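You operate a simulated robot arm through the tools that you are given. There is no shell and no other tool. Be economical: measure what you need, move in short steps, check, and stop when the job is done.

You are at the controls of a simulated two-armed robot. One attempt, no reset.

TASK
Hold the yellow pan steady and stir the batter smooth with the beige spoon.
Fine: its lid on the brown mat meanwhile, spoon's bowl on the blue mat after, lid on again. What is to be rubbed or washed off counts as gone when no trace of it is left.

Only the result counts: the job must be done as asked and must still hold three seconds after the hand-in. Knocking over, shifting, dropping, spilling or breaking anything else fails it. Lids that push on must go on centred and level and be pressed home; caps that screw on are set level and turned clockwise until they are tight.

THE ROBOT
Two 7-joint arms with two-finger parallel grippers on one trunk, on a base that drives. Base frame: it is fixed to the floor where the robot stands at the start and does not move with it; the origin is under the middle of the robot, x ahead of it, y to its left, z up. Readings come in mm, degrees, newtons and seconds.
The left shoulder is at the start at [50, 158, 1158], the right one opposite. With the tool pointing down near the work surface each hand reaches from about 240 to 660 mm from the robot's upright axis, wherever it stands, measured 20 degrees to its own side. Places, roughly: beige spoon (2x5x34 cm) [600, -100, 900]; blue mat (19x19x2 cm) [800, 100, 900]; brown mat [800, 300, 900]; yellow pan (32x15x11 cm) [600, 200, 900]; yellow pan lid (15x15x6 cm) [600, 100, 1000]. Payload 3.91 kg a hand.
The TCP of each hand is the grasp point between the finger pads, 30 mm short of the fingertips. In the tool frame z runs along the fingers and y along their closing line. Largest opening 110 mm; finger width 20, thickness 10; the body of the gripper, 48 by 112 mm, starts 55 mm behind the TCP.
Orientation is told as [roll, pitch, yaw] about the base's x, y, z axes, in that order, counted from this pose: with the fingers straight down and closing along the base's y, the tool's x points along the base's -x, its y along +y and its z along -z.

THE INTERFACE
- The arms move only by the tool nudge_tool. It takes "left_rows", "right_rows" or both (then of equal length, played together; a hand with none holds still); each is a list of rows, each a list of 7 numbers: the opening, from 0 (shut) to 1 (fully open), then the shift along the tool's x, y, z in units of 25 mm (1.0 is 25 mm), then the turn, a rotation vector about the tool's x, y, z in units of 6 degrees (1.0 is 6 degrees). In form: [[gripper, x, y, z, rx, ry, rz], ...]. A call has 1 to 10 rows; each row shifts and turns the commanded pose from where the row before left it, along the tool's axes as they then stand. A call with a number of a shift or a turn outside -1 to 1 is refused whole. Rows are played at 5 a second. More than 50 mm and 8.6 degrees between two rows, or a gripper value outside its range, and nothing of the call is played. Where a pose cannot be reached the arm comes as near as it can. A force on the tool above 40 N (or 10 N above the force at the start of the call, whichever is more), or a blocked arm, ends the call early, and 0.2 s more pass. Each finger travels about 153 mm/s and halts on what it meets, pressing with about 22 N; the grip force reading is that of the motor and also rises with nothing between the fingers. The clock runs only during rows and for 0.2 s after the last one: add rows that do not move to give the fingers time. The reply holds the time, the measured pose of the TCP, the force on the tool along the base axes, the opening and the grip force, in the units named above and with some noise, with the torque about the TCP (base axes, N m) and any sound that the robot's microphone picked up.
- Cameras (640 x 400 px; columns grow to the right, rows downward): "scene" is now at [130, 20.6, 1337.2]; the picture's right is [0.24, -0.97, 0.00], its down [-0.16, -0.04, -0.99] and it looks along [0.96, 0.23, -0.16] (base axes); focal length 214 px, centre (320, 200). "left" rides on the left gripper at [72, -17, -103] in its tool frame; the picture's right is [0.23, 0.97, 0.00], its down [-0.76, 0.18, -0.62] and it looks along [-0.61, 0.14, 0.78] (tool axes); focal length 222 px, centre (320, 200). "right" rides on the right gripper at [72, 17, -103] in its tool frame; the picture's right is [-0.23, 0.97, 0.00], its down [-0.76, -0.18, -0.62] and it looks along [-0.61, -0.14, 0.78] (tool axes); focal length 222 px, centre (320, 200). There is no depth. A picture from a camera that has moved, and an enlarged one, comes with that camera's place and axes in the base frame and with its lens.
- capture(camera): a new picture of that camera. It takes no simulated time.
- raise_lower(by): slides the trunk up (or, below 0, down) by that many mm; the arms and the scene camera ride with it, the base frame stays. It gives what a move gives, with no picture.
- drive_base(legs): drives the robot by 1 to 6 legs, each [ahead, turn to the left] in mm and degrees, along the robot's own axes; the way and the turn of a leg run together, so that a leg with both is an arc; at most 1500 mm and 180 degrees a leg. The arms and the cameras ride along, it lands a little off, and it stops where it bumps. It gives what a move gives.
- pan_tilt(pan, tilt): turns the head with the scene camera to pan (to the left, within 80 degrees either way) and tilt (down, from -29 to 69), counted from straight ahead of the robot. It gives what a move gives.
- inspect(camera, box): a new picture of the part [left, top, right, bottom] of that camera's present view, enlarged. It takes no simulated time.
- sign_off(): hands the job in; it is judged then, once.

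Work in short steps. Places have to be worked out from the pictures, the camera data and where the tool is seen: move nearer, look again, correct. Check each grasp and each placing, and mend what went wrong. You have 120 turns and 92 pictures in all, those below and enlarged ones among them. Open the grippers and draw the arms clear of the work before you hand the job in, unless the task says otherwise; then end with one line.

The tools are called as name(argument=value, ...) on one line, values as JSON. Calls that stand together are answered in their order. nudge_tool: Moves the arms, as the interface text tells. Its arguments: {"type":"object","properties":{"left_rows":{"type":"array"},"right_rows":{"type":"array"}},"required":[]} The other tools are called the same way: raise_lower (by) slides the trunk up or down; drive_base (legs) drives the base; pan_tilt (pan, tilt) turns the head that bears the scene camera; capture (camera) takes a picture; inspect (camera, box) takes an enlarged picture of a part of a camera's view; sign_off () hands the job in.

At the start:

```text
clock: 0.0
left_ee_pos: [320.3, 244.9, 1275.4]
left_tcp_rot: [0.0, 0.0, 0.0]
left_force: [-0.2, -0.1, 0.0]
left_moment: [0.02, 0.03, -0.02]
left_gripper_width: 110.0
left_grasp_force: 0.0
right_ee_pos: [277.5, -35.9, 1338.1]
right_tcp_rot: [-0.1, 0.0, 0.0]
right_force: [-0.4, -0.4, -0.2]
right_moment: [0.01, 0.02, 0.0]
right_gripper_width: 110.0
right_grasp_force: 0.0
trunk travel left (down, up): [-400.0, 82.0]
robot x, y, heading: [0.1, 4.2, -0.1]
head pan, tilt: [13.6, 9.2]
```

scene: 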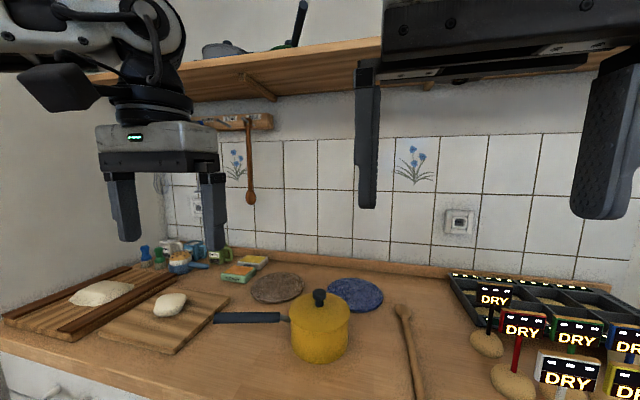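
right: 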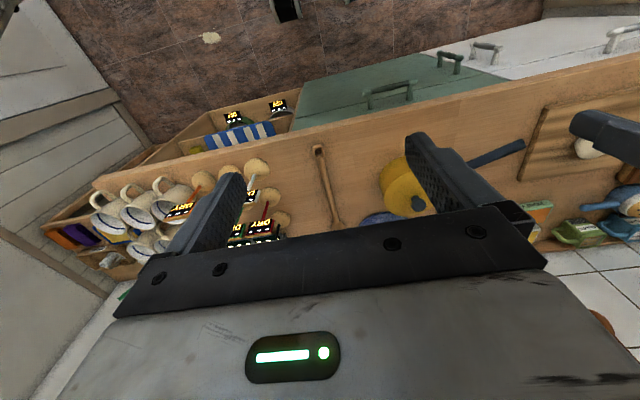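
left: 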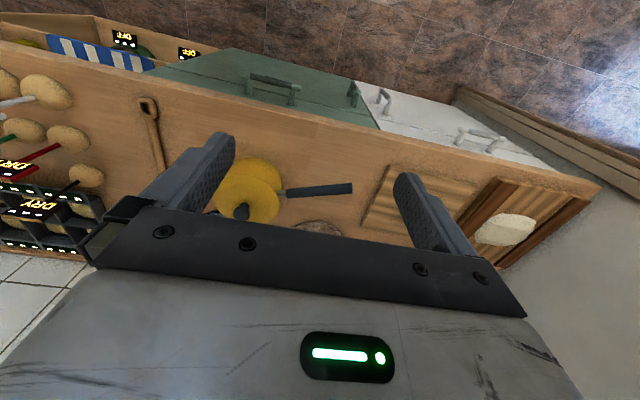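

I look at the pan, lid and spoon more closely with the head tilted down.

pan_tilt(pan=10, tilt=35)

capture(camera="scene")

```text
clock: 0.9
left_ee_pos: [319.5, 245.7, 1274.0]
left_tcp_rot: [0.0, 0.0, 0.0]
left_force: [0.5, 0.1, -1.0]
left_moment: [0.03, -0.06, -0.01]
left_gripper_width: 110.1
left_grasp_force: 0.1
right_ee_pos: [281.2, -37.7, 1335.7]
right_tcp_rot: [-0.1, 0.1, -0.6]
right_force: [43.0, -15.0, -24.1]
right_moment: [1.29, 2.43, 0.8]
right_gripper_width: 110.1
right_grasp_force: 0.1
trunk travel left (down, up): [-400.0, 82.0]
robot x, y, heading: [-0.8, 0.8, -0.2]
head pan, tilt: [10.0, 35.0]
```

```text
88 pictures are left
camera scene: at [131.4, 16.6, 1320.1], right [0.19, -0.98, 0.0], down [-0.33, -0.06, -0.94], along [0.92, 0.18, -0.34], focal length 214 px, centre (320, 200)
```

scene: 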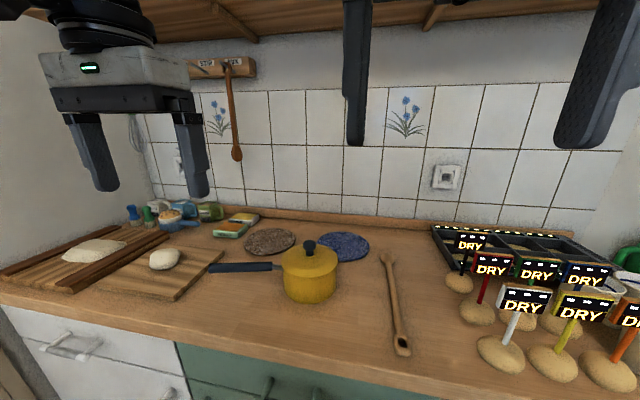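

The head is leaning on the right hand; I move the right hand away to the side.

nudge_tool(right_rows=[[1, -1, -0.5, 0.5, 0, 0, 0], [1, -1, -1, 0.5, 0, 0, 0], [1, -0.5, -1, 0.5, 0, 0, 0], [1, 0, -1, 0.5, 0, 0, 0], [1, 0, -1, 0.5, 0, 0, 0], [1, 0, -1, 0.5, 0, 0, 0], [1, 0, -1, 0.5, 0, 0, 0]])

capture(camera="scene")

```text
clock: 2.5
left_ee_pos: [320.8, 246.0, 1276.1]
left_tcp_rot: [0.0, 0.0, 0.0]
left_force: [0.4, 0.6, 1.0]
left_moment: [0.03, 0.0, 0.01]
left_gripper_width: 109.9
left_grasp_force: 0.1
right_ee_pos: [339.8, -199.7, 1249.2]
right_tcp_rot: [0.0, 0.1, 0.0]
right_force: [0.6, 1.4, 0.1]
right_moment: [0.0, 0.01, -0.01]
right_gripper_width: 110.0
right_grasp_force: 0.1
trunk travel left (down, up): [-400.0, 82.0]
robot x, y, heading: [4.2, -2.5, -0.3]
head pan, tilt: [10.0, 35.0]
```

```text
87 pictures are left
camera scene: at [126.4, 13.4, 1295.8], right [0.17, -0.98, 0.0], down [-0.56, -0.1, -0.82], along [0.81, 0.14, -0.57], focal length 214 px, centre (320, 200)
```

scene: 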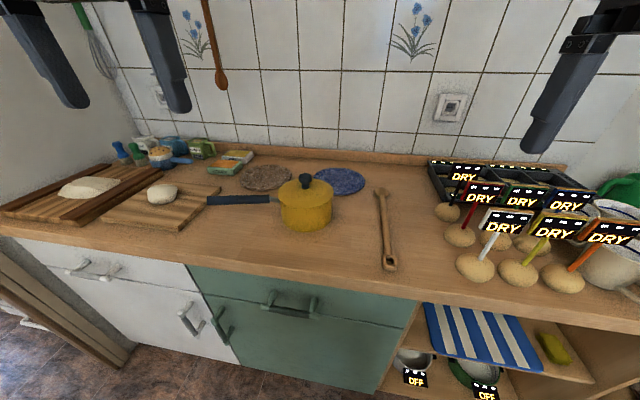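

Now I enlarge the working area.

inspect(camera="scene", box=[190, 140, 430, 290])

capture(camera="left")

capture(camera="right")

```text
2.67 times, centred on (310, 215) of scene
camera zoom: at [126.4, 13.4, 1295.8], right [0.17, -0.98, 0.0], down [-0.56, -0.1, -0.82], along [0.81, 0.14, -0.57], focal length 572 px, centre (347, 160)
```

zoom: 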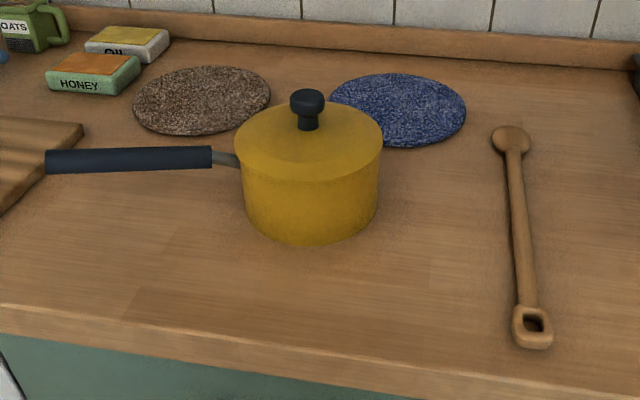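

```text
85 pictures are left
camera left: at [247.9, 227.9, 1376.6], right [-0.23, 0.97, 0.0], down [0.76, 0.18, 0.62], along [0.61, 0.14, -0.78], focal length 222 px, centre (320, 200)
```

left: 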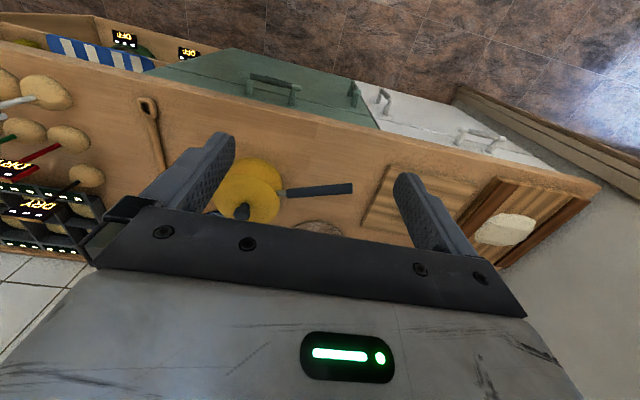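

```text
84 pictures are left
camera right: at [265.2, -183.0, 1352.5], right [0.23, 0.97, 0.0], down [0.76, -0.18, 0.62], along [0.61, -0.14, -0.78], focal length 222 px, centre (320, 200)
```

right: 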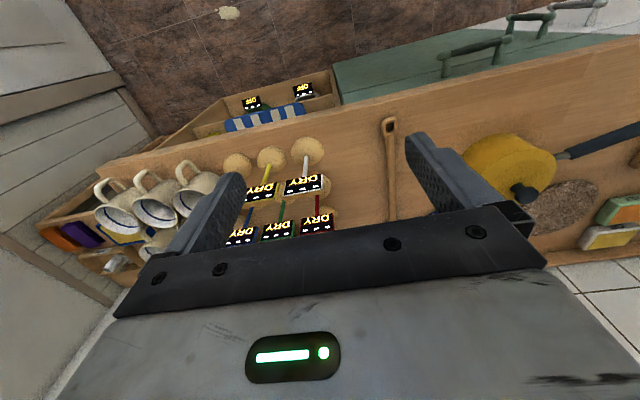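

Estimates: knob ≈ (600,133,1022), handle from (561,225,974) to (503,356,992), spoon along x at y≈-85 with bowl at x≈755, brown mat ≈ (786,332), blue ≈ (810,60). I drive forward-left so that everything comes within reach.

drive_base(legs=[[0, 45], [200, 0], [0, -45]])

pan_tilt(pan=0, tilt=45)

capture(camera="scene")

```text
clock: 6.5
left_ee_pos: [198.4, 535.9, 1274.5]
left_tcp_rot: [0.0, 0.0, 44.1]
left_force: [-1.0, 0.7, 0.5]
left_moment: [-0.02, 0.03, -0.02]
left_gripper_width: 110.3
left_grasp_force: 0.1
right_ee_pos: [521.2, 230.2, 1249.7]
right_tcp_rot: [0.0, -0.2, 44.2]
right_force: [0.6, 0.5, 0.5]
right_moment: [0.02, -0.03, 0.02]
right_gripper_width: 109.9
right_grasp_force: 0.2
trunk travel left (down, up): [-400.0, 82.0]
robot x, y, heading: [137.4, 137.4, 43.7]
head pan, tilt: [10.0, 35.0]
stopped in leg 3: the robot was blocked; the commanded pose is now the measured one
```

```text
clock: 7.2
left_ee_pos: [198.1, 535.6, 1274.5]
left_tcp_rot: [0.0, -0.2, 44.0]
left_force: [0.1, 0.0, -0.2]
left_moment: [-0.05, -0.02, 0.01]
left_gripper_width: 109.8
left_grasp_force: 0.1
right_ee_pos: [520.3, 230.6, 1249.1]
right_tcp_rot: [0.0, 0.0, 44.1]
right_force: [0.6, 0.2, -0.3]
right_moment: [0.0, -0.01, 0.0]
right_gripper_width: 110.0
right_grasp_force: 0.1
trunk travel left (down, up): [-400.0, 82.0]
robot x, y, heading: [135.1, 140.4, 43.9]
head pan, tilt: [0.0, 45.0]
```

```text
83 pictures are left
camera scene: at [224.3, 222.0, 1281.0], right [0.69, -0.72, 0.0], down [-0.51, -0.49, -0.71], along [0.51, 0.49, -0.71], focal length 214 px, centre (320, 200)
```

scene: 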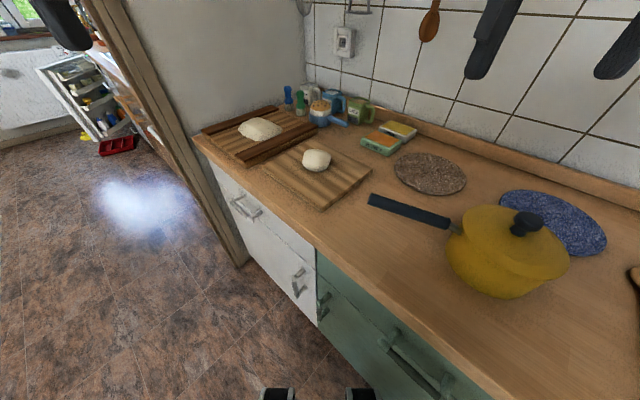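

The base corner bumps the counter when turning; I back off slightly and then turn straight.

drive_base(legs=[[-50, 0], [0, -44]])

```text
clock: 10.1
left_ee_pos: [418.0, 348.4, 1275.4]
left_tcp_rot: [0.0, -0.1, 0.3]
left_force: [0.5, 0.2, 0.4]
left_moment: [0.02, 0.04, 0.03]
left_gripper_width: 109.9
left_grasp_force: 0.1
right_ee_pos: [440.8, -96.6, 1249.1]
right_tcp_rot: [-0.1, 0.0, 0.3]
right_force: [-0.4, 0.1, -0.1]
right_moment: [0.03, 0.03, -0.01]
right_gripper_width: 110.0
right_grasp_force: 0.0
trunk travel left (down, up): [-400.0, 82.0]
robot x, y, heading: [100.3, 103.6, 0.2]
head pan, tilt: [0.0, 45.0]
```

Straight now; I edge forward 60 mm and look.

drive_base(legs=[[60, 0]])

capture(camera="scene")

capture(camera="left")

```text
clock: 11.2
left_ee_pos: [453.9, 348.1, 1274.3]
left_tcp_rot: [-0.1, 0.0, 0.5]
left_force: [0.2, -0.4, 0.3]
left_moment: [0.0, 0.01, 0.01]
left_gripper_width: 109.8
left_grasp_force: 0.0
right_ee_pos: [476.3, -95.6, 1249.2]
right_tcp_rot: [0.0, 0.0, 0.3]
right_force: [-0.1, -0.1, 0.9]
right_moment: [0.01, -0.02, 0.0]
right_gripper_width: 109.7
right_grasp_force: 0.0
trunk travel left (down, up): [-400.0, 82.0]
robot x, y, heading: [136.5, 104.1, 0.3]
head pan, tilt: [0.0, 45.0]
stopped in leg 1: the robot was blocked; the commanded pose is now the measured one
```

```text
82 pictures are left
camera scene: at [256.7, 102.8, 1281.1], right [0.0, -1.0, 0.0], down [-0.71, 0.0, -0.71], along [0.71, 0.0, -0.71], focal length 214 px, centre (320, 200)
```

scene: 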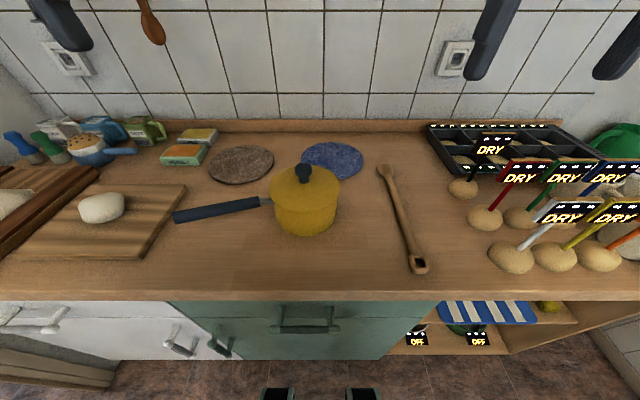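

```text
81 pictures are left
camera left: at [382.9, 330.9, 1376.4], right [-0.24, 0.97, 0.0], down [0.76, 0.19, 0.62], along [0.61, 0.15, -0.78], focal length 222 px, centre (320, 200)
```

left: 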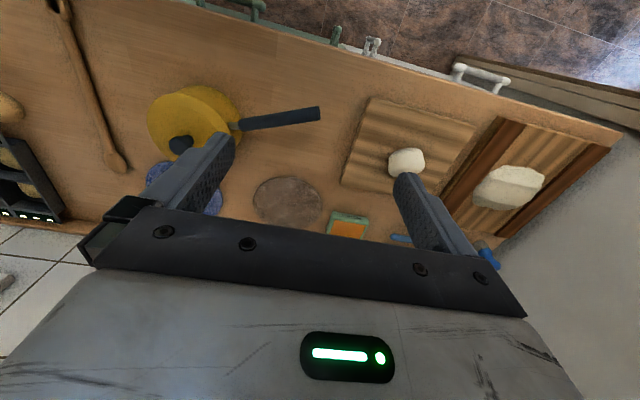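

Base is as far forward as it goes (136.5,104). I zoom onto the pan for exact positions.

inspect(camera="scene", box=[160, 130, 352, 250])

```text
3.33 times, centred on (256, 190) of scene
camera zoom: at [256.7, 102.8, 1281.1], right [0.0, -1.0, 0.0], down [-0.71, 0.0, -0.71], along [0.71, 0.0, -0.71], focal length 715 px, centre (533, 233)
```

zoom: 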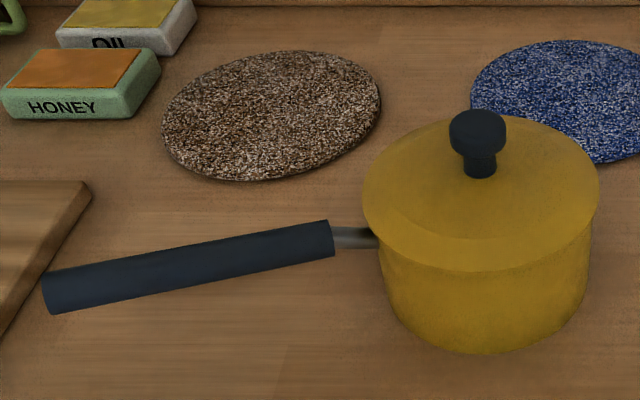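

Centre of lid ≈ (596,135), knob head ≈ z 1024. I bring the open left hand above the knob, high first.

nudge_tool(left_rows=[[1, -0.63, -0.95, 0.6, 0, 0, 0], [1, -0.63, -0.95, 0.6, 0, 0, 0], [1, -0.63, -0.95, 0.6, 0, 0, 0], [1, -0.63, -0.95, 0.6, 0, 0, 0], [1, -0.63, -0.95, 0.6, 0, 0, 0], [1, -0.63, -0.95, 0.6, 0, 0, 0], [1, -0.63, -0.95, 0.6, 0, 0, 0], [1, -0.63, -0.95, 0.6, 0, 0, 0], [1, -0.63, -0.95, 0.6, 0, 0, 0]])

capture(camera="left")

capture(camera="scene")

```text
clock: 13.2
left_ee_pos: [549.3, 233.0, 1182.9]
left_tcp_rot: [-0.1, 0.1, 0.5]
left_force: [0.3, -0.5, 0.7]
left_moment: [-0.02, -0.01, 0.0]
left_gripper_width: 109.9
left_grasp_force: 0.0
left hand out of reach, approached as far as the arm can: row 6, 7, 8, 9
right_ee_pos: [477.0, -96.7, 1249.6]
right_tcp_rot: [0.0, 0.1, 0.3]
right_force: [0.3, 0.3, -0.8]
right_moment: [0.0, 0.0, -0.01]
right_gripper_width: 109.8
right_grasp_force: 0.0
trunk travel left (down, up): [-400.0, 82.0]
robot x, y, heading: [136.1, 104.3, 0.1]
head pan, tilt: [0.0, 45.0]
```

```text
79 pictures are left
camera left: at [476.2, 215.6, 1284.0], right [-0.24, 0.97, 0.0], down [0.76, 0.19, 0.62], along [0.6, 0.15, -0.78], focal length 222 px, centre (320, 200)
```

left: 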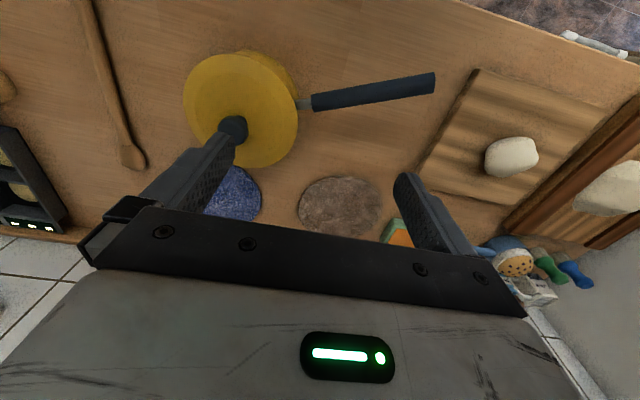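

```text
78 pictures are left
camera scene: at [257.9, 102.8, 1281.0], right [0.0, -1.0, 0.0], down [-0.71, 0.0, -0.71], along [0.71, 0.0, -0.71], focal length 214 px, centre (320, 200)
```

scene: 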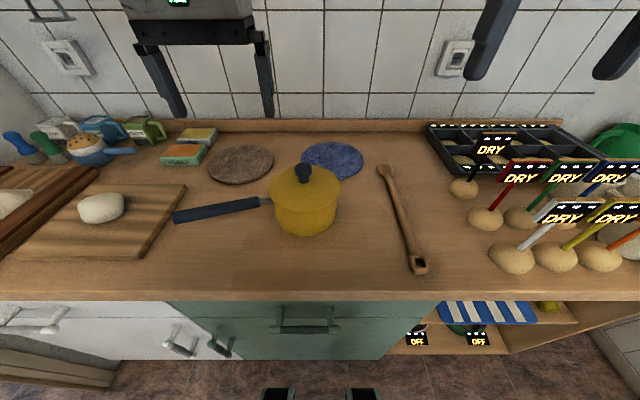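

The left arm stopped short at (549,233,1183). I try going down here first and see how the reach behaves.

nudge_tool(left_rows=[[1, 0, 0, 1, 0, 0, 0], [1, 0, 0, 1, 0, 0, 0], [1, 0, -0.5, 0, 0, 0, 0]])

```text
clock: 14.0
left_ee_pos: [549.8, 221.6, 1133.5]
left_tcp_rot: [-0.1, 0.1, 0.6]
left_force: [0.2, -1.2, -0.4]
left_moment: [0.02, 0.01, 0.02]
left_gripper_width: 109.9
left_grasp_force: 0.1
right_ee_pos: [478.4, -95.6, 1247.3]
right_tcp_rot: [0.0, 0.2, 0.4]
right_force: [0.1, 0.0, -0.8]
right_moment: [-0.02, 0.03, 0.01]
right_gripper_width: 109.8
right_grasp_force: 0.0
trunk travel left (down, up): [-400.0, 82.0]
robot x, y, heading: [136.7, 103.6, -0.1]
head pan, tilt: [0.0, 45.0]
```

That works; I continue toward the knob.

nudge_tool(left_rows=[[1, 0, -0.9, 0.5, 0, 0, 0], [1, -0.4, -0.9, 0.3, 0, 0, 0], [1, -0.6, -0.9, 0, 0, 0, 0], [1, -0.8, -0.75, 0, 0, 0, 0]])

capture(camera="left")

capture(camera="scene")

```text
clock: 15.0
left_ee_pos: [544.8, 214.5, 1121.7]
left_tcp_rot: [-0.2, 0.1, 0.5]
left_force: [0.8, -0.5, 0.4]
left_moment: [0.04, 0.02, 0.03]
left_gripper_width: 109.9
left_grasp_force: 0.1
left hand out of reach, approached as far as the arm can: row 1, 2, 3, 4
right_ee_pos: [477.2, -95.7, 1249.2]
right_tcp_rot: [-0.1, 0.1, 0.3]
right_force: [0.1, -0.2, -0.1]
right_moment: [0.0, 0.01, -0.01]
right_gripper_width: 110.0
right_grasp_force: 0.1
trunk travel left (down, up): [-400.0, 82.0]
robot x, y, heading: [134.5, 102.6, -0.1]
head pan, tilt: [0.0, 45.0]
```

```text
77 pictures are left
camera left: at [472.6, 197.6, 1223.0], right [-0.24, 0.97, 0.0], down [0.76, 0.19, 0.62], along [0.6, 0.15, -0.78], focal length 222 px, centre (320, 200)
```

left: 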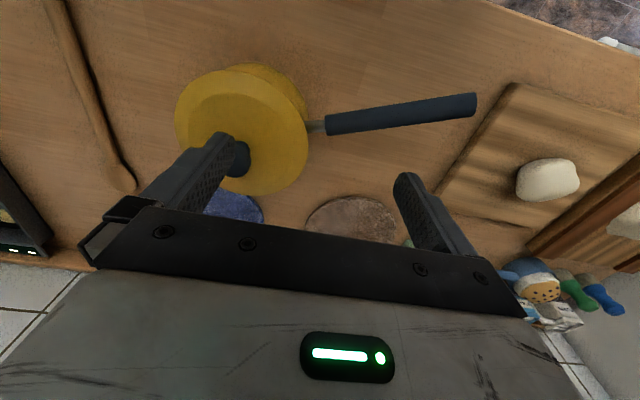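

```text
76 pictures are left
camera scene: at [258.0, 102.8, 1280.9], right [0.0, -1.0, 0.0], down [-0.71, 0.0, -0.71], along [0.71, 0.0, -0.71], focal length 214 px, centre (320, 200)
```

scene: 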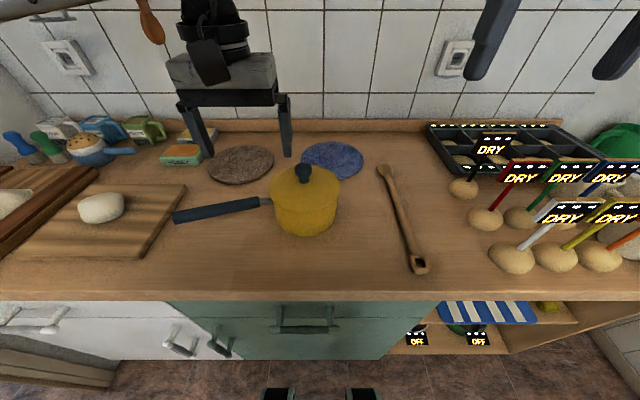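

The inboard limit looks like a wrist limit at this yaw; I turn the hand clockwise 36° first, then try moving.

nudge_tool(left_rows=[[1, 0, 0, 0, 0, 0, 1], [1, 0, 0, 0, 0, 0, 1], [1, 0, 0, 0, 0, 0, 1], [1, 0, 0, 0, 0, 0, 1], [1, 0, 0, 0, 0, 0, 1], [1, 0, 0, 0, 0, 0, 1]])

```text
clock: 16.4
left_ee_pos: [544.8, 214.8, 1119.7]
left_tcp_rot: [-0.2, 0.0, -35.6]
left_force: [-0.6, 1.0, 0.0]
left_moment: [0.0, -0.03, -0.01]
left_gripper_width: 109.9
left_grasp_force: 0.1
right_ee_pos: [477.8, -96.0, 1248.8]
right_tcp_rot: [0.0, 0.0, 0.3]
right_force: [-0.1, 0.2, 1.0]
right_moment: [0.0, -0.01, 0.0]
right_gripper_width: 109.9
right_grasp_force: 0.1
trunk travel left (down, up): [-400.0, 82.0]
robot x, y, heading: [134.7, 105.5, -0.4]
head pan, tilt: [0.0, 45.0]
```

nudge_tool(left_rows=[[1, -0.89, -0.35, 0, 0, 0, 0], [1, -0.89, -0.35, 0, 0, 0, 0], [1, -0.89, -0.35, 0, 0, 0, 0], [1, -0.89, -0.35, 0, 0, 0, 0]])

```text
clock: 17.4
left_ee_pos: [544.5, 215.3, 1120.1]
left_tcp_rot: [-0.2, 0.0, -35.5]
left_force: [0.8, -0.3, -0.1]
left_moment: [0.02, 0.02, -0.02]
left_gripper_width: 110.2
left_grasp_force: 0.0
left hand out of reach, approached as far as the arm can: row 1, 2, 3, 4
right_ee_pos: [477.1, -95.9, 1249.0]
right_tcp_rot: [0.0, 0.0, 0.2]
right_force: [0.0, 0.1, -0.2]
right_moment: [0.01, -0.01, -0.02]
right_gripper_width: 110.1
right_grasp_force: 0.1
trunk travel left (down, up): [-400.0, 82.0]
robot x, y, heading: [137.7, 105.4, -0.2]
head pan, tilt: [0.0, 45.0]
```

nudge_tool(left_rows=[[1, -0.81, 0.58, 0, 0, 0, 0]])

nudge_tool(left_rows=[[1, -0.58, -0.81, 0, 0, 0, 0]])

nudge_tool(left_rows=[[1, 0, 0, 1, 0, 0, 0]])

```text
clock: 17.8
left_ee_pos: [555.7, 220.3, 1120.7]
left_tcp_rot: [-0.1, -0.1, -35.4]
left_force: [-0.1, 0.8, 0.4]
left_moment: [0.03, 0.0, 0.0]
left_gripper_width: 110.1
left_grasp_force: 0.0
left hand out of reach, approached as far as the arm can: row 1
right_ee_pos: [477.9, -95.9, 1248.8]
right_tcp_rot: [-0.1, 0.1, 0.3]
right_force: [-0.4, 0.9, -0.7]
right_moment: [0.0, -0.01, 0.0]
right_gripper_width: 109.7
right_grasp_force: 0.0
trunk travel left (down, up): [-400.0, 82.0]
robot x, y, heading: [135.7, 104.1, -0.1]
head pan, tilt: [0.0, 45.0]
```

```text
clock: 18.2
left_ee_pos: [555.6, 219.9, 1119.7]
left_tcp_rot: [-0.2, -0.1, -35.5]
left_force: [0.8, 0.0, 1.0]
left_moment: [-0.01, -0.01, -0.01]
left_gripper_width: 110.1
left_grasp_force: 0.0
left hand out of reach, approached as far as the arm can: row 1
right_ee_pos: [478.0, -96.3, 1248.6]
right_tcp_rot: [0.0, 0.0, 0.3]
right_force: [-1.2, 0.1, 0.4]
right_moment: [-0.03, 0.0, 0.01]
right_gripper_width: 109.9
right_grasp_force: 0.1
trunk travel left (down, up): [-400.0, 82.0]
robot x, y, heading: [135.2, 104.0, 0.1]
head pan, tilt: [0.0, 45.0]
```

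```text
clock: 18.6
left_ee_pos: [556.3, 218.2, 1093.7]
left_tcp_rot: [-0.2, -0.1, -35.5]
left_force: [-0.6, 0.3, 0.0]
left_moment: [-0.02, 0.03, -0.03]
left_gripper_width: 110.2
left_grasp_force: 0.1
right_ee_pos: [477.3, -96.6, 1248.7]
right_tcp_rot: [0.0, 0.2, 0.3]
right_force: [-0.5, -0.1, -0.4]
right_moment: [0.01, -0.01, -0.04]
right_gripper_width: 110.1
right_grasp_force: 0.2
trunk travel left (down, up): [-400.0, 82.0]
robot x, y, heading: [134.4, 103.6, 0.1]
head pan, tilt: [0.0, 45.0]
```

The left arm has an inboard limit (bearing ≈15°). Before choosing base stands I test how far out it reaches over the brown mat from here.

nudge_tool(left_rows=[[1, -0.457, 0.916, 0, 0, 0, 0], [1, -0.457, 0.916, 0, 0, 0, 0], [1, -0.457, 0.916, 0, 0, 0, 0], [1, -0.457, 0.916, 0, 0, 0, 0], [1, -0.457, 0.916, 0, 0, 0, 0], [1, -0.457, 0.916, 0, 0, 0, 0], [1, -0.457, 0.916, 0, 0, 0, 0], [1, -0.457, 0.916, 0, 0, 0, 0], [1, -0.457, 0.916, 0, 0, 0, 0], [1, -0.457, 0.916, 0, 0, 0, 0]])

nudge_tool(left_rows=[[1, 0, 0, 1, 0, 0, 0], [1, 0, 0, 1, 0, 0, 0], [1, 0, 0, 1, 0, 0, 0], [1, -0.81, 0.58, 0, 0, 0, 0], [1, -0.81, 0.58, 0, 0, 0, 0]])

```text
clock: 20.8
left_ee_pos: [649.7, 291.5, 1093.1]
left_tcp_rot: [-0.1, 0.1, -35.4]
left_force: [0.2, 0.3, 0.3]
left_moment: [0.01, 0.02, -0.01]
left_gripper_width: 110.0
left_grasp_force: 0.1
left hand out of reach, approached as far as the arm can: row 3, 4, 5, 6, 7, 8, 9, 10
right_ee_pos: [476.3, -96.4, 1248.6]
right_tcp_rot: [0.0, 0.1, 0.2]
right_force: [0.0, -0.7, -0.4]
right_moment: [-0.02, -0.01, 0.03]
right_gripper_width: 109.7
right_grasp_force: 0.1
trunk travel left (down, up): [-400.0, 82.0]
robot x, y, heading: [134.1, 102.8, -0.1]
head pan, tilt: [0.0, 45.0]
```

```text
clock: 22.0
left_ee_pos: [647.3, 293.5, 1019.2]
left_tcp_rot: [-0.1, -0.1, -35.6]
left_force: [0.7, -0.6, 0.3]
left_moment: [-0.02, 0.0, -0.02]
left_gripper_width: 109.7
left_grasp_force: 0.0
left hand out of reach, approached as far as the arm can: row 4, 5
right_ee_pos: [476.9, -96.2, 1249.4]
right_tcp_rot: [0.0, 0.1, 0.3]
right_force: [0.5, -0.6, 0.3]
right_moment: [0.0, 0.02, -0.03]
right_gripper_width: 110.1
right_grasp_force: 0.1
trunk travel left (down, up): [-400.0, 82.0]
robot x, y, heading: [138.1, 106.2, -0.2]
head pan, tilt: [0.0, 45.0]
```

Reach shrinks with height relative to the shoulder; I raise the trunk and test again lower down relative to the shoulder.

raise_lower(by=80)

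nudge_tool(left_rows=[[1, 0, 0, 1, 0, 0, 0], [1, 0, 0, 1, 0, 0, 0], [1, 0, 0, 1, 0, 0, 0], [1, -0.457, 0.916, 0, 0, 0, 0], [1, -0.457, 0.916, 0, 0, 0, 0], [1, -0.457, 0.916, 0, 0, 0, 0], [1, -0.457, 0.916, 0, 0, 0, 0], [1, -0.457, 0.916, 0, 0, 0, 0], [1, -0.457, 0.916, 0, 0, 0, 0]])

```text
clock: 23.1
left_ee_pos: [648.0, 293.5, 1099.4]
left_tcp_rot: [0.1, 0.0, -35.5]
left_force: [0.1, -0.5, 0.8]
left_moment: [-0.02, -0.05, -0.06]
left_gripper_width: 110.0
left_grasp_force: 0.0
right_ee_pos: [477.6, -96.4, 1328.5]
right_tcp_rot: [-0.1, 0.3, 0.1]
right_force: [-0.1, 0.9, 0.6]
right_moment: [-0.02, 0.02, -0.01]
right_gripper_width: 109.7
right_grasp_force: 0.0
trunk travel left (down, up): [-480.0, 2.0]
robot x, y, heading: [135.5, 104.7, -0.2]
head pan, tilt: [0.0, 45.0]
```

```text
clock: 25.1
left_ee_pos: [636.2, 309.3, 1031.5]
left_tcp_rot: [0.0, 0.0, -35.4]
left_force: [-0.8, 0.0, -0.4]
left_moment: [-0.03, 0.01, -0.03]
left_gripper_width: 110.0
left_grasp_force: 0.0
left hand out of reach, approached as far as the arm can: row 1, 2, 3, 4, 5, 6, 7, 8, 9
right_ee_pos: [478.1, -96.4, 1328.4]
right_tcp_rot: [0.0, 0.1, 0.4]
right_force: [-0.1, -0.5, 0.2]
right_moment: [0.01, 0.04, 0.01]
right_gripper_width: 109.9
right_grasp_force: 0.0
trunk travel left (down, up): [-480.0, 2.0]
robot x, y, heading: [135.7, 102.6, -0.3]
head pan, tilt: [0.0, 45.0]
```

Yaw seems to matter. I put the trunk back near its start and turn the hand back to yaw 0, then test outward reach again.

raise_lower(by=-80)

nudge_tool(left_rows=[[1, 0, 0, -1, 0, 0, -1], [1, 0, 0, -1, 0, 0, -1], [1, 0, 0, -1, 0, 0, -1], [1, 0, 0, 0, 0, 0, -1], [1, 0, 0, 0, 0, 0, -1], [1, 0, 0, 0, 0, 0, -1]])

nudge_tool(left_rows=[[1, -1, 0.3, 0, 0, 0, 0], [1, -1, 0.3, 0, 0, 0, 0], [1, -1, 0.3, 0, 0, 0, 0], [1, -1, 0.3, 0, 0, 0, 0], [1, -1, 0.3, 0, 0, 0, 0]])

```text
clock: 26.3
left_ee_pos: [635.0, 310.5, 952.4]
left_tcp_rot: [0.1, -0.1, -35.4]
left_force: [-0.7, 0.4, -0.1]
left_moment: [-0.03, -0.02, 0.02]
left_gripper_width: 110.1
left_grasp_force: 0.1
right_ee_pos: [476.3, -96.2, 1248.6]
right_tcp_rot: [0.0, 0.0, 0.3]
right_force: [0.4, 0.7, 0.0]
right_moment: [-0.01, 0.0, 0.02]
right_gripper_width: 110.0
right_grasp_force: 0.1
trunk travel left (down, up): [-400.0, 82.0]
robot x, y, heading: [139.7, 102.4, -0.1]
head pan, tilt: [0.0, 45.0]
```

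```text
clock: 27.7
left_ee_pos: [636.1, 309.7, 1027.6]
left_tcp_rot: [0.0, -0.1, 0.7]
left_force: [-0.4, -0.2, -0.4]
left_moment: [0.01, -0.03, 0.03]
left_gripper_width: 110.2
left_grasp_force: 0.1
right_ee_pos: [477.3, -96.8, 1249.9]
right_tcp_rot: [-0.1, 0.2, 0.3]
right_force: [0.8, 0.2, 0.2]
right_moment: [-0.02, -0.01, 0.0]
right_gripper_width: 110.1
right_grasp_force: 0.1
trunk travel left (down, up): [-400.0, 82.0]
robot x, y, heading: [137.3, 103.1, -0.2]
head pan, tilt: [0.0, 45.0]
```

```text
clock: 28.9
left_ee_pos: [698.2, 377.0, 1035.4]
left_tcp_rot: [0.0, -0.2, 0.6]
left_force: [0.0, -0.2, -0.2]
left_moment: [0.03, -0.04, -0.02]
left_gripper_width: 110.3
left_grasp_force: 0.2
left hand out of reach, approached as far as the arm can: row 2, 3, 4, 5
right_ee_pos: [477.5, -96.5, 1249.6]
right_tcp_rot: [-0.1, 0.1, 0.3]
right_force: [0.5, -0.7, 0.5]
right_moment: [-0.02, 0.0, 0.01]
right_gripper_width: 109.9
right_grasp_force: 0.1
trunk travel left (down, up): [-400.0, 82.0]
robot x, y, heading: [139.1, 103.3, 0.2]
head pan, tilt: [0.0, 45.0]
```

nudge_tool(left_rows=[[1, 0, 0, 1, 0, 0, 0], [1, 0, 0, 1, 0, 0, 0], [1, 0, 0, 1, 0, 0, 0], [1, -1, 0, 0, 0, 0, 0], [1, -1, 0, 0, 0, 0, 0]])

capture(camera="scene")

```text
clock: 30.1
left_ee_pos: [692.7, 395.2, 976.6]
left_tcp_rot: [0.0, -0.2, 0.6]
left_force: [0.2, 0.2, 0.1]
left_moment: [-0.03, 0.0, -0.01]
left_gripper_width: 110.0
left_grasp_force: 0.0
left hand out of reach, approached as far as the arm can: row 1, 2, 3, 4, 5
right_ee_pos: [476.9, -95.6, 1249.3]
right_tcp_rot: [0.0, 0.0, 0.2]
right_force: [0.3, 0.2, 0.3]
right_moment: [-0.03, 0.01, 0.02]
right_gripper_width: 110.0
right_grasp_force: 0.0
trunk travel left (down, up): [-400.0, 82.0]
robot x, y, heading: [135.2, 104.1, -0.0]
head pan, tilt: [0.0, 45.0]
```

```text
75 pictures are left
camera scene: at [258.0, 102.8, 1280.9], right [0.0, -1.0, 0.0], down [-0.71, 0.0, -0.71], along [0.71, 0.0, -0.71], focal length 214 px, centre (320, 200)
```

scene: 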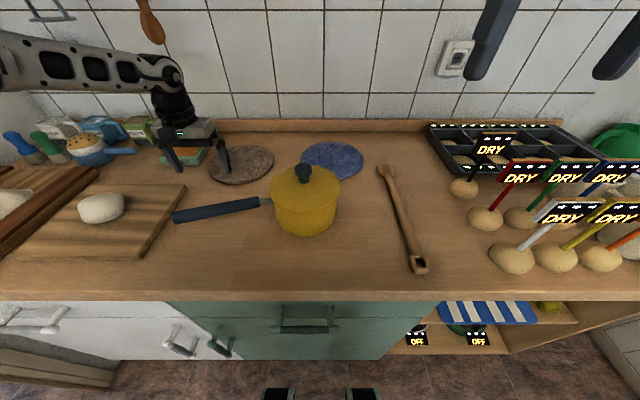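

The forearm comes in from far left: the elbow is flared out, which limits the reach. I retract the hand to tuck the elbow, low relative to the shoulder, and look at what posture results.

nudge_tool(left_rows=[[1, 0, 0, -1, 0, 0, 0], [1, 0, 0, -1, 0, 0, 0], [1, 0.5, 0, -1, 0, 0, 0], [1, 1, -0.2, -1, 0, 0, 0], [1, 1, -0.2, -1, 0, 0, 0], [1, 1, -0.2, -0.5, 0, 0, 0], [1, 1, -0.2, 0, 0, 0, 0], [1, 1, -0.2, 0, 0, 0, 0], [1, 1, -0.2, 0, 0, 0, 0], [1, 1, -0.2, 0, 0, 0, 0]])

nudge_tool(left_rows=[[1, 1, 0, 0, 0, 0, 0], [1, 1, 0, 0, 0, 0, 0], [1, 1, 0, 0, 0, 0, 0], [1, 0, 0, -1, 0, 0, 0], [1, 0, 0, -1, 0, 0, 0], [1, 0, 0, -1, 0, 0, 0]])

pan_tilt(pan=60, tilt=20)

capture(camera="scene")

```text
clock: 32.3
left_ee_pos: [504.8, 357.1, 1115.7]
left_tcp_rot: [0.0, -0.1, 0.6]
left_force: [0.6, 0.2, 0.3]
left_moment: [0.01, -0.01, 0.0]
left_gripper_width: 109.9
left_grasp_force: 0.1
right_ee_pos: [476.4, -95.8, 1248.9]
right_tcp_rot: [0.1, 0.0, 0.2]
right_force: [-1.0, -0.7, 0.1]
right_moment: [0.0, -0.03, 0.02]
right_gripper_width: 110.1
right_grasp_force: 0.0
trunk travel left (down, up): [-400.0, 82.0]
robot x, y, heading: [140.3, 103.3, 0.1]
head pan, tilt: [0.0, 45.0]
```

```text
clock: 33.7
left_ee_pos: [430.2, 357.9, 1189.1]
left_tcp_rot: [-0.1, -0.2, 0.5]
left_force: [-0.2, -0.4, 0.2]
left_moment: [0.03, -0.02, 0.01]
left_gripper_width: 109.7
left_grasp_force: 0.0
right_ee_pos: [475.6, -95.4, 1248.7]
right_tcp_rot: [0.1, 0.1, 0.2]
right_force: [0.2, 0.5, 0.4]
right_moment: [0.03, 0.01, 0.0]
right_gripper_width: 110.0
right_grasp_force: 0.0
trunk travel left (down, up): [-400.0, 82.0]
robot x, y, heading: [139.4, 105.7, -0.0]
head pan, tilt: [0.0, 45.0]
```

```text
clock: 35.0
left_ee_pos: [431.4, 358.1, 1189.1]
left_tcp_rot: [0.0, -0.2, 0.5]
left_force: [-0.3, 0.3, -0.2]
left_moment: [0.0, -0.03, -0.02]
left_gripper_width: 110.1
left_grasp_force: 0.0
right_ee_pos: [476.0, -97.1, 1248.1]
right_tcp_rot: [0.1, 0.2, 0.3]
right_force: [0.8, -0.2, 0.4]
right_moment: [0.03, 0.04, 0.01]
right_gripper_width: 110.2
right_grasp_force: 0.0
trunk travel left (down, up): [-400.0, 82.0]
robot x, y, heading: [135.8, 103.0, 0.0]
head pan, tilt: [60.0, 20.0]
```

```text
74 pictures are left
camera scene: at [223.3, 183.4, 1319.6], right [0.87, -0.5, 0.0], down [-0.17, -0.3, -0.94], along [0.47, 0.81, -0.34], focal length 214 px, centre (320, 200)
```

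scene: 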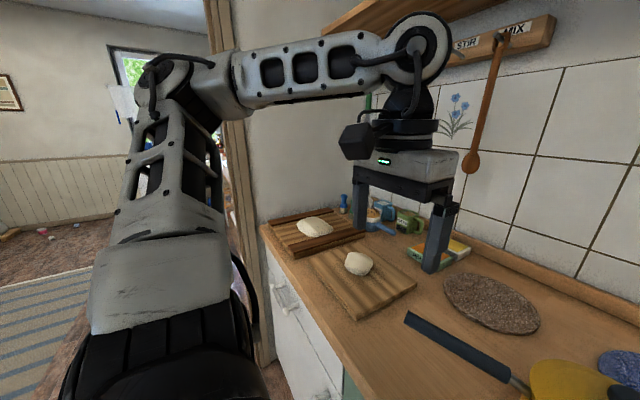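

The elbow is up and out. I now try a direct, descending approach toward the brown mat with no inboard detour.

nudge_tool(left_rows=[[1, -0.93, -0.08, 0.65, 0, 0, 0], [1, -0.93, -0.08, 0.65, 0, 0, 0], [1, -0.93, -0.08, 0.65, 0, 0, 0], [1, -0.93, -0.08, 0.65, 0, 0, 0], [1, -0.93, -0.08, 0.65, 0, 0, 0], [1, -0.93, -0.08, 0.65, 0, 0, 0], [1, -0.93, -0.08, 0.65, 0, 0, 0], [1, -0.93, -0.08, 0.65, 0, 0, 0], [1, -0.93, -0.08, 0.65, 0, 0, 0], [1, -0.93, -0.08, 0.65, 0, 0, 0]])

capture(camera="scene")

```text
clock: 37.2
left_ee_pos: [663.8, 340.4, 1028.4]
left_tcp_rot: [-0.1, 0.0, 0.6]
left_force: [1.6, -0.7, -0.1]
left_moment: [-0.01, 0.01, 0.0]
left_gripper_width: 110.0
left_grasp_force: 0.0
right_ee_pos: [478.2, -95.9, 1248.1]
right_tcp_rot: [0.0, 0.2, 0.3]
right_force: [0.1, 0.0, -0.2]
right_moment: [-0.03, -0.01, -0.01]
right_gripper_width: 109.8
right_grasp_force: 0.0
trunk travel left (down, up): [-400.0, 82.0]
robot x, y, heading: [135.2, 102.3, -0.2]
head pan, tilt: [60.0, 20.0]
```

```text
73 pictures are left
camera scene: at [223.8, 183.6, 1319.6], right [0.87, -0.5, 0.0], down [-0.17, -0.3, -0.94], along [0.47, 0.81, -0.34], focal length 214 px, centre (320, 200)
```

scene: 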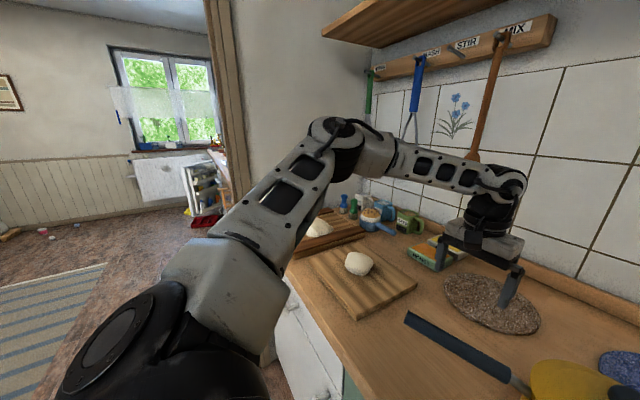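

This works better. I continue outward to find the limit over the mat.

nudge_tool(left_rows=[[1, -0.93, -0.08, 0.5, 0, 0, 0], [1, -0.93, -0.08, 0.5, 0, 0, 0], [1, -0.93, -0.08, 0.5, 0, 0, 0], [1, -0.93, -0.08, 0.5, 0, 0, 0], [1, -0.6, 0, 0, 0, 0, 0]])

capture(camera="scene")

```text
clock: 38.4
left_ee_pos: [688.7, 366.1, 999.4]
left_tcp_rot: [-0.2, -0.2, 0.6]
left_force: [-0.3, -0.3, -0.5]
left_moment: [-0.03, -0.02, 0.03]
left_gripper_width: 110.1
left_grasp_force: 0.0
left hand out of reach, approached as far as the arm can: row 1, 2, 3, 4, 5
right_ee_pos: [477.3, -95.3, 1248.7]
right_tcp_rot: [-0.1, 0.1, 0.4]
right_force: [-0.3, 0.4, -0.8]
right_moment: [0.0, 0.02, -0.01]
right_gripper_width: 109.9
right_grasp_force: 0.1
trunk travel left (down, up): [-400.0, 82.0]
robot x, y, heading: [137.5, 105.3, -0.1]
head pan, tilt: [60.0, 20.0]
```

```text
72 pictures are left
camera scene: at [223.1, 183.4, 1319.6], right [0.87, -0.5, 0.0], down [-0.17, -0.3, -0.94], along [0.47, 0.81, -0.34], focal length 214 px, centre (320, 200)
```

scene: 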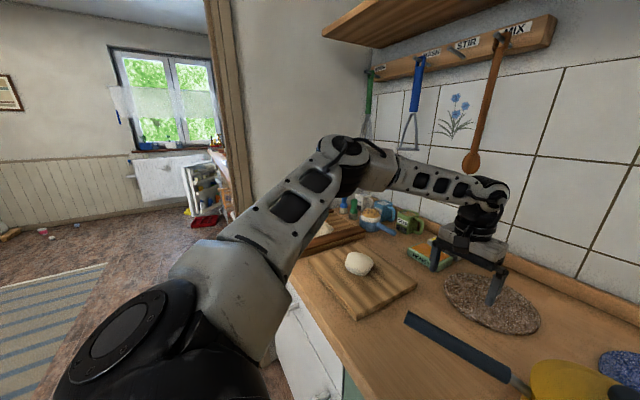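

To see whether the wrist is the limiting joint, I tilt the fingers forward by 18° and try again.

nudge_tool(left_rows=[[1, 0, 0, 0, 0, -1, 0], [1, 0, 0, 0, 0, -1, 0], [1, 0, 0, 0, 0, -1, 0], [1, -0.9, 0, 0.3, 0, 0, 0], [1, -0.9, 0, 0.3, 0, 0, 0], [1, -0.9, 0, 0.3, 0, 0, 0]])

capture(camera="scene")

```text
clock: 39.8
left_ee_pos: [747.4, 371.9, 1005.4]
left_tcp_rot: [0.0, -18.1, 0.6]
left_force: [0.0, -0.5, 0.4]
left_moment: [0.03, 0.04, 0.03]
left_gripper_width: 109.8
left_grasp_force: 0.0
left hand out of reach, approached as far as the arm can: row 6
right_ee_pos: [477.0, -96.0, 1248.8]
right_tcp_rot: [0.0, 0.1, 0.3]
right_force: [0.2, 0.3, 0.3]
right_moment: [0.01, -0.04, 0.04]
right_gripper_width: 110.0
right_grasp_force: 0.0
trunk travel left (down, up): [-400.0, 82.0]
robot x, y, heading: [136.6, 104.9, -0.1]
head pan, tilt: [60.0, 20.0]
```

```text
71 pictures are left
camera scene: at [222.9, 183.4, 1319.7], right [0.87, -0.5, 0.0], down [-0.17, -0.3, -0.94], along [0.47, 0.81, -0.34], focal length 214 px, centre (320, 200)
```

scene: 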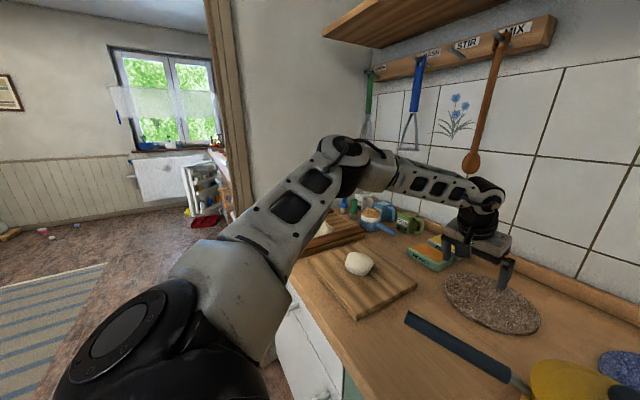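

The wrist circle is centred on an outward-held elbow, so targets should sit at a larger bearing: I'll retract and turn the base right. First I un-tilt and draw the left hand back and up.

nudge_tool(left_rows=[[1, 0.3, 0, -0.5, 0, 1, 0], [1, 0.3, 0, -0.5, 0, 1, 0], [1, 0.3, 0, -0.5, 0, 1, 0], [1, 1, 0, -0.7, 0, 0, 0], [1, 1, 0, -0.7, 0, 0, 0], [1, 1, 0, -0.7, 0, 0, 0], [1, 1, 0, -0.7, 0, 0, 0], [1, 1, 0, -0.7, 0, 0, 0], [1, 1, 0, -0.7, 0, 0, 0], [1, 1, 0, -0.7, 0, 0, 0]])

drive_base(legs=[[-8, 0], [0, -28]])

pan_tilt(pan=30, tilt=45)

capture(camera="scene")

```text
clock: 42.0
left_ee_pos: [521.9, 376.5, 1161.3]
left_tcp_rot: [0.0, -0.1, 0.7]
left_force: [-0.5, -0.3, -0.5]
left_moment: [0.0, 0.0, 0.01]
left_gripper_width: 110.2
left_grasp_force: 0.0
left hand out of reach, approached as far as the arm can: row 1, 2, 3
right_ee_pos: [476.0, -96.1, 1248.9]
right_tcp_rot: [0.0, 0.1, 0.2]
right_force: [0.4, 0.1, -0.1]
right_moment: [-0.02, -0.02, -0.04]
right_gripper_width: 110.1
right_grasp_force: 0.0
trunk travel left (down, up): [-400.0, 82.0]
robot x, y, heading: [138.1, 103.8, 0.2]
head pan, tilt: [60.0, 20.0]
```

```text
clock: 44.1
left_ee_pos: [598.1, 164.0, 1159.3]
left_tcp_rot: [-0.1, -0.1, -27.3]
left_force: [0.1, 0.0, -0.1]
left_moment: [0.04, 0.01, -0.03]
left_gripper_width: 110.0
left_grasp_force: 0.1
right_ee_pos: [335.9, -232.2, 1249.1]
right_tcp_rot: [0.0, 0.2, -27.7]
right_force: [0.3, -0.5, -0.1]
right_moment: [0.05, 0.0, 0.02]
right_gripper_width: 110.1
right_grasp_force: 0.1
trunk travel left (down, up): [-400.0, 82.0]
robot x, y, heading: [127.3, 104.4, -27.9]
head pan, tilt: [60.0, 20.0]
```

```text
clock: 45.1
left_ee_pos: [597.9, 163.7, 1161.7]
left_tcp_rot: [0.0, -0.2, -27.3]
left_force: [1.0, -0.2, -0.6]
left_moment: [0.03, 0.0, -0.03]
left_gripper_width: 110.0
left_grasp_force: 0.0
right_ee_pos: [335.9, -232.6, 1247.5]
right_tcp_rot: [0.0, 0.1, -27.6]
right_force: [-0.1, -0.4, -0.9]
right_moment: [-0.02, -0.03, 0.02]
right_gripper_width: 110.2
right_grasp_force: 0.1
trunk travel left (down, up): [-400.0, 82.0]
robot x, y, heading: [131.9, 104.4, -27.8]
head pan, tilt: [30.0, 45.0]
```

```text
70 pictures are left
camera scene: at [245.3, 87.1, 1281.0], right [0.04, -1.0, 0.0], down [-0.71, -0.03, -0.71], along [0.71, 0.03, -0.71], focal length 214 px, centre (320, 200)
```

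scene: 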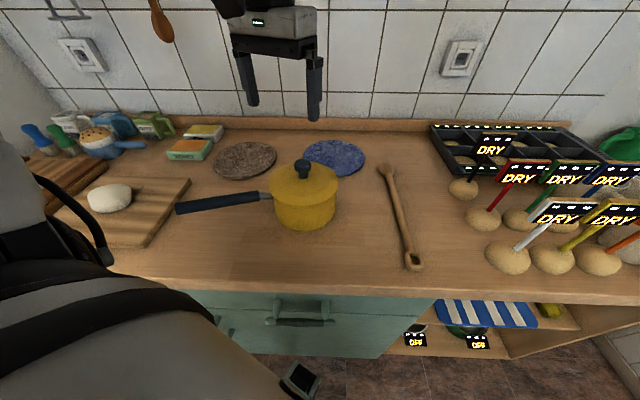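

Turning worked and the left hand is now nearly over the knob. I centre over (597,135) and descend to z≈1080, then look.

nudge_tool(left_rows=[[1, -0.12, -0.25, 0.8, 0, 0, 0], [1, -0.12, -0.25, 0.8, 0, 0, 0], [1, -0.12, -0.25, 0.8, 0, 0, 0], [1, -0.12, -0.25, 0.8, 0, 0, 0]])

capture(camera="left")

inspect(camera="scene", box=[220, 90, 380, 190])

```text
clock: 46.1
left_ee_pos: [596.4, 136.5, 1078.4]
left_tcp_rot: [0.0, -0.1, -27.3]
left_force: [-0.3, -0.5, -0.5]
left_moment: [0.01, 0.01, 0.02]
left_gripper_width: 110.1
left_grasp_force: 0.0
right_ee_pos: [336.2, -231.2, 1248.4]
right_tcp_rot: [0.0, 0.2, -27.7]
right_force: [0.1, 0.1, 0.7]
right_moment: [-0.03, 0.0, 0.01]
right_gripper_width: 110.1
right_grasp_force: 0.0
trunk travel left (down, up): [-400.0, 82.0]
robot x, y, heading: [134.8, 102.1, -28.0]
head pan, tilt: [30.0, 45.0]
```

```text
69 pictures are left
camera left: at [524.0, 154.2, 1180.3], right [0.24, 0.97, 0.0], down [0.76, -0.19, 0.62], along [0.6, -0.15, -0.78], focal length 222 px, centre (320, 200)
```

left: 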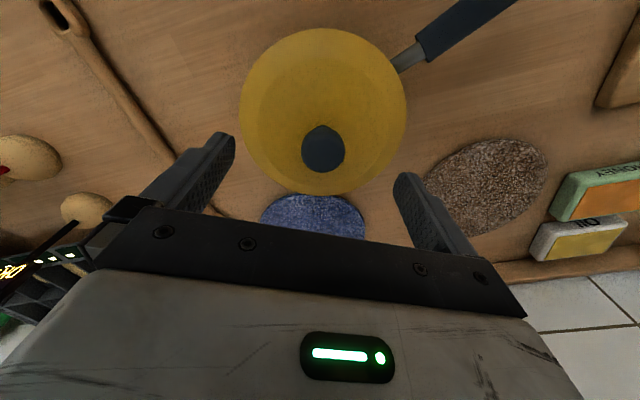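

```text
4.00 times, centred on (300, 140) of scene
camera zoom: at [245.5, 86.9, 1280.9], right [0.04, -1.0, 0.0], down [-0.71, -0.03, -0.71], along [0.71, 0.03, -0.71], focal length 858 px, centre (400, 440)
```

zoom: 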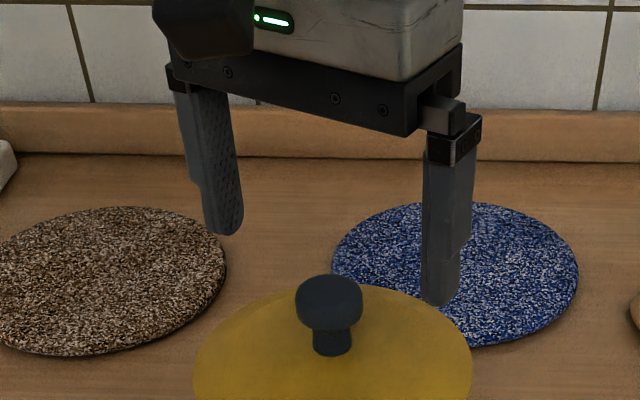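

The knob is centred between the fingers (~(595,138)). I lower to z≈1038 and close.

nudge_tool(left_rows=[[1, 0, 0, 0.8, 0, 0, 0], [1, 0, 0, 0.8, 0, 0, 0], [0, 0, 0, 0, 0, 0, 0], [0, 0, 0, 0, 0, 0, 0], [0, 0, 0, 0, 0, 0, 0], [0, 0, 0, 0, 0, 0, 0]])

inspect(camera="scene", box=[220, 90, 380, 240])

```text
clock: 47.5
left_ee_pos: [596.3, 136.9, 1039.1]
left_tcp_rot: [0.0, -0.1, -27.2]
left_force: [0.8, 1.6, -0.8]
left_moment: [0.04, -0.09, 0.07]
left_gripper_width: 33.3
left_grasp_force: 21.8
right_ee_pos: [337.2, -231.6, 1249.1]
right_tcp_rot: [0.0, 0.2, -27.7]
right_force: [0.1, -0.3, 0.3]
right_moment: [0.05, 0.0, 0.0]
right_gripper_width: 110.0
right_grasp_force: 0.1
trunk travel left (down, up): [-400.0, 82.0]
robot x, y, heading: [127.5, 106.5, -27.7]
head pan, tilt: [30.0, 45.0]
```

```text
2.67 times, centred on (300, 165) of scene
camera zoom: at [245.5, 87.2, 1280.9], right [0.04, -1.0, 0.0], down [-0.71, -0.03, -0.71], along [0.71, 0.03, -0.71], focal length 572 px, centre (373, 293)
```

zoom: 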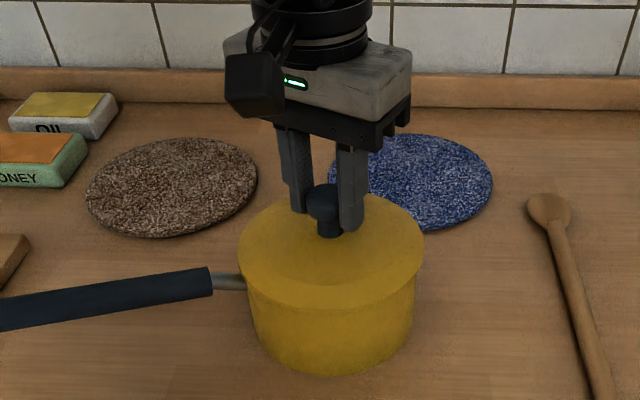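

Gripped (33 mm). I lift a few mm and watch the force.

nudge_tool(left_rows=[[0, 0, 0, -0.1, 0, 0, 0], [0, 0, 0, -0.1, 0, 0, 0], [0, 0, 0, -0.1, 0, 0, 0]])

inspect(camera="scene", box=[220, 90, 380, 240])

```text
clock: 48.3
left_ee_pos: [597.1, 136.7, 1049.4]
left_tcp_rot: [0.0, -0.1, -27.4]
left_force: [0.0, 0.3, -1.1]
left_moment: [-0.01, -0.01, 0.02]
left_gripper_width: 32.7
left_grasp_force: 22.4
right_ee_pos: [336.3, -232.2, 1248.6]
right_tcp_rot: [0.0, 0.3, -27.7]
right_force: [0.4, 0.1, 0.8]
right_moment: [0.03, -0.01, -0.01]
right_gripper_width: 109.8
right_grasp_force: 0.0
trunk travel left (down, up): [-400.0, 82.0]
robot x, y, heading: [129.0, 104.5, -27.9]
head pan, tilt: [30.0, 45.0]
```

```text
2.67 times, centred on (300, 165) of scene
camera zoom: at [245.4, 87.1, 1280.9], right [0.04, -1.0, 0.0], down [-0.71, -0.03, -0.71], along [0.71, 0.03, -0.71], focal length 572 px, centre (373, 293)
```

zoom: 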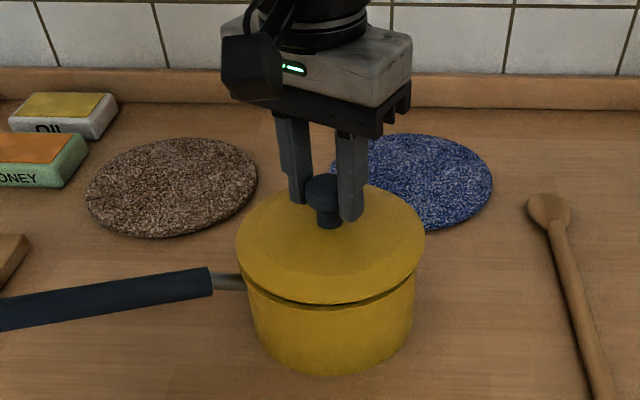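

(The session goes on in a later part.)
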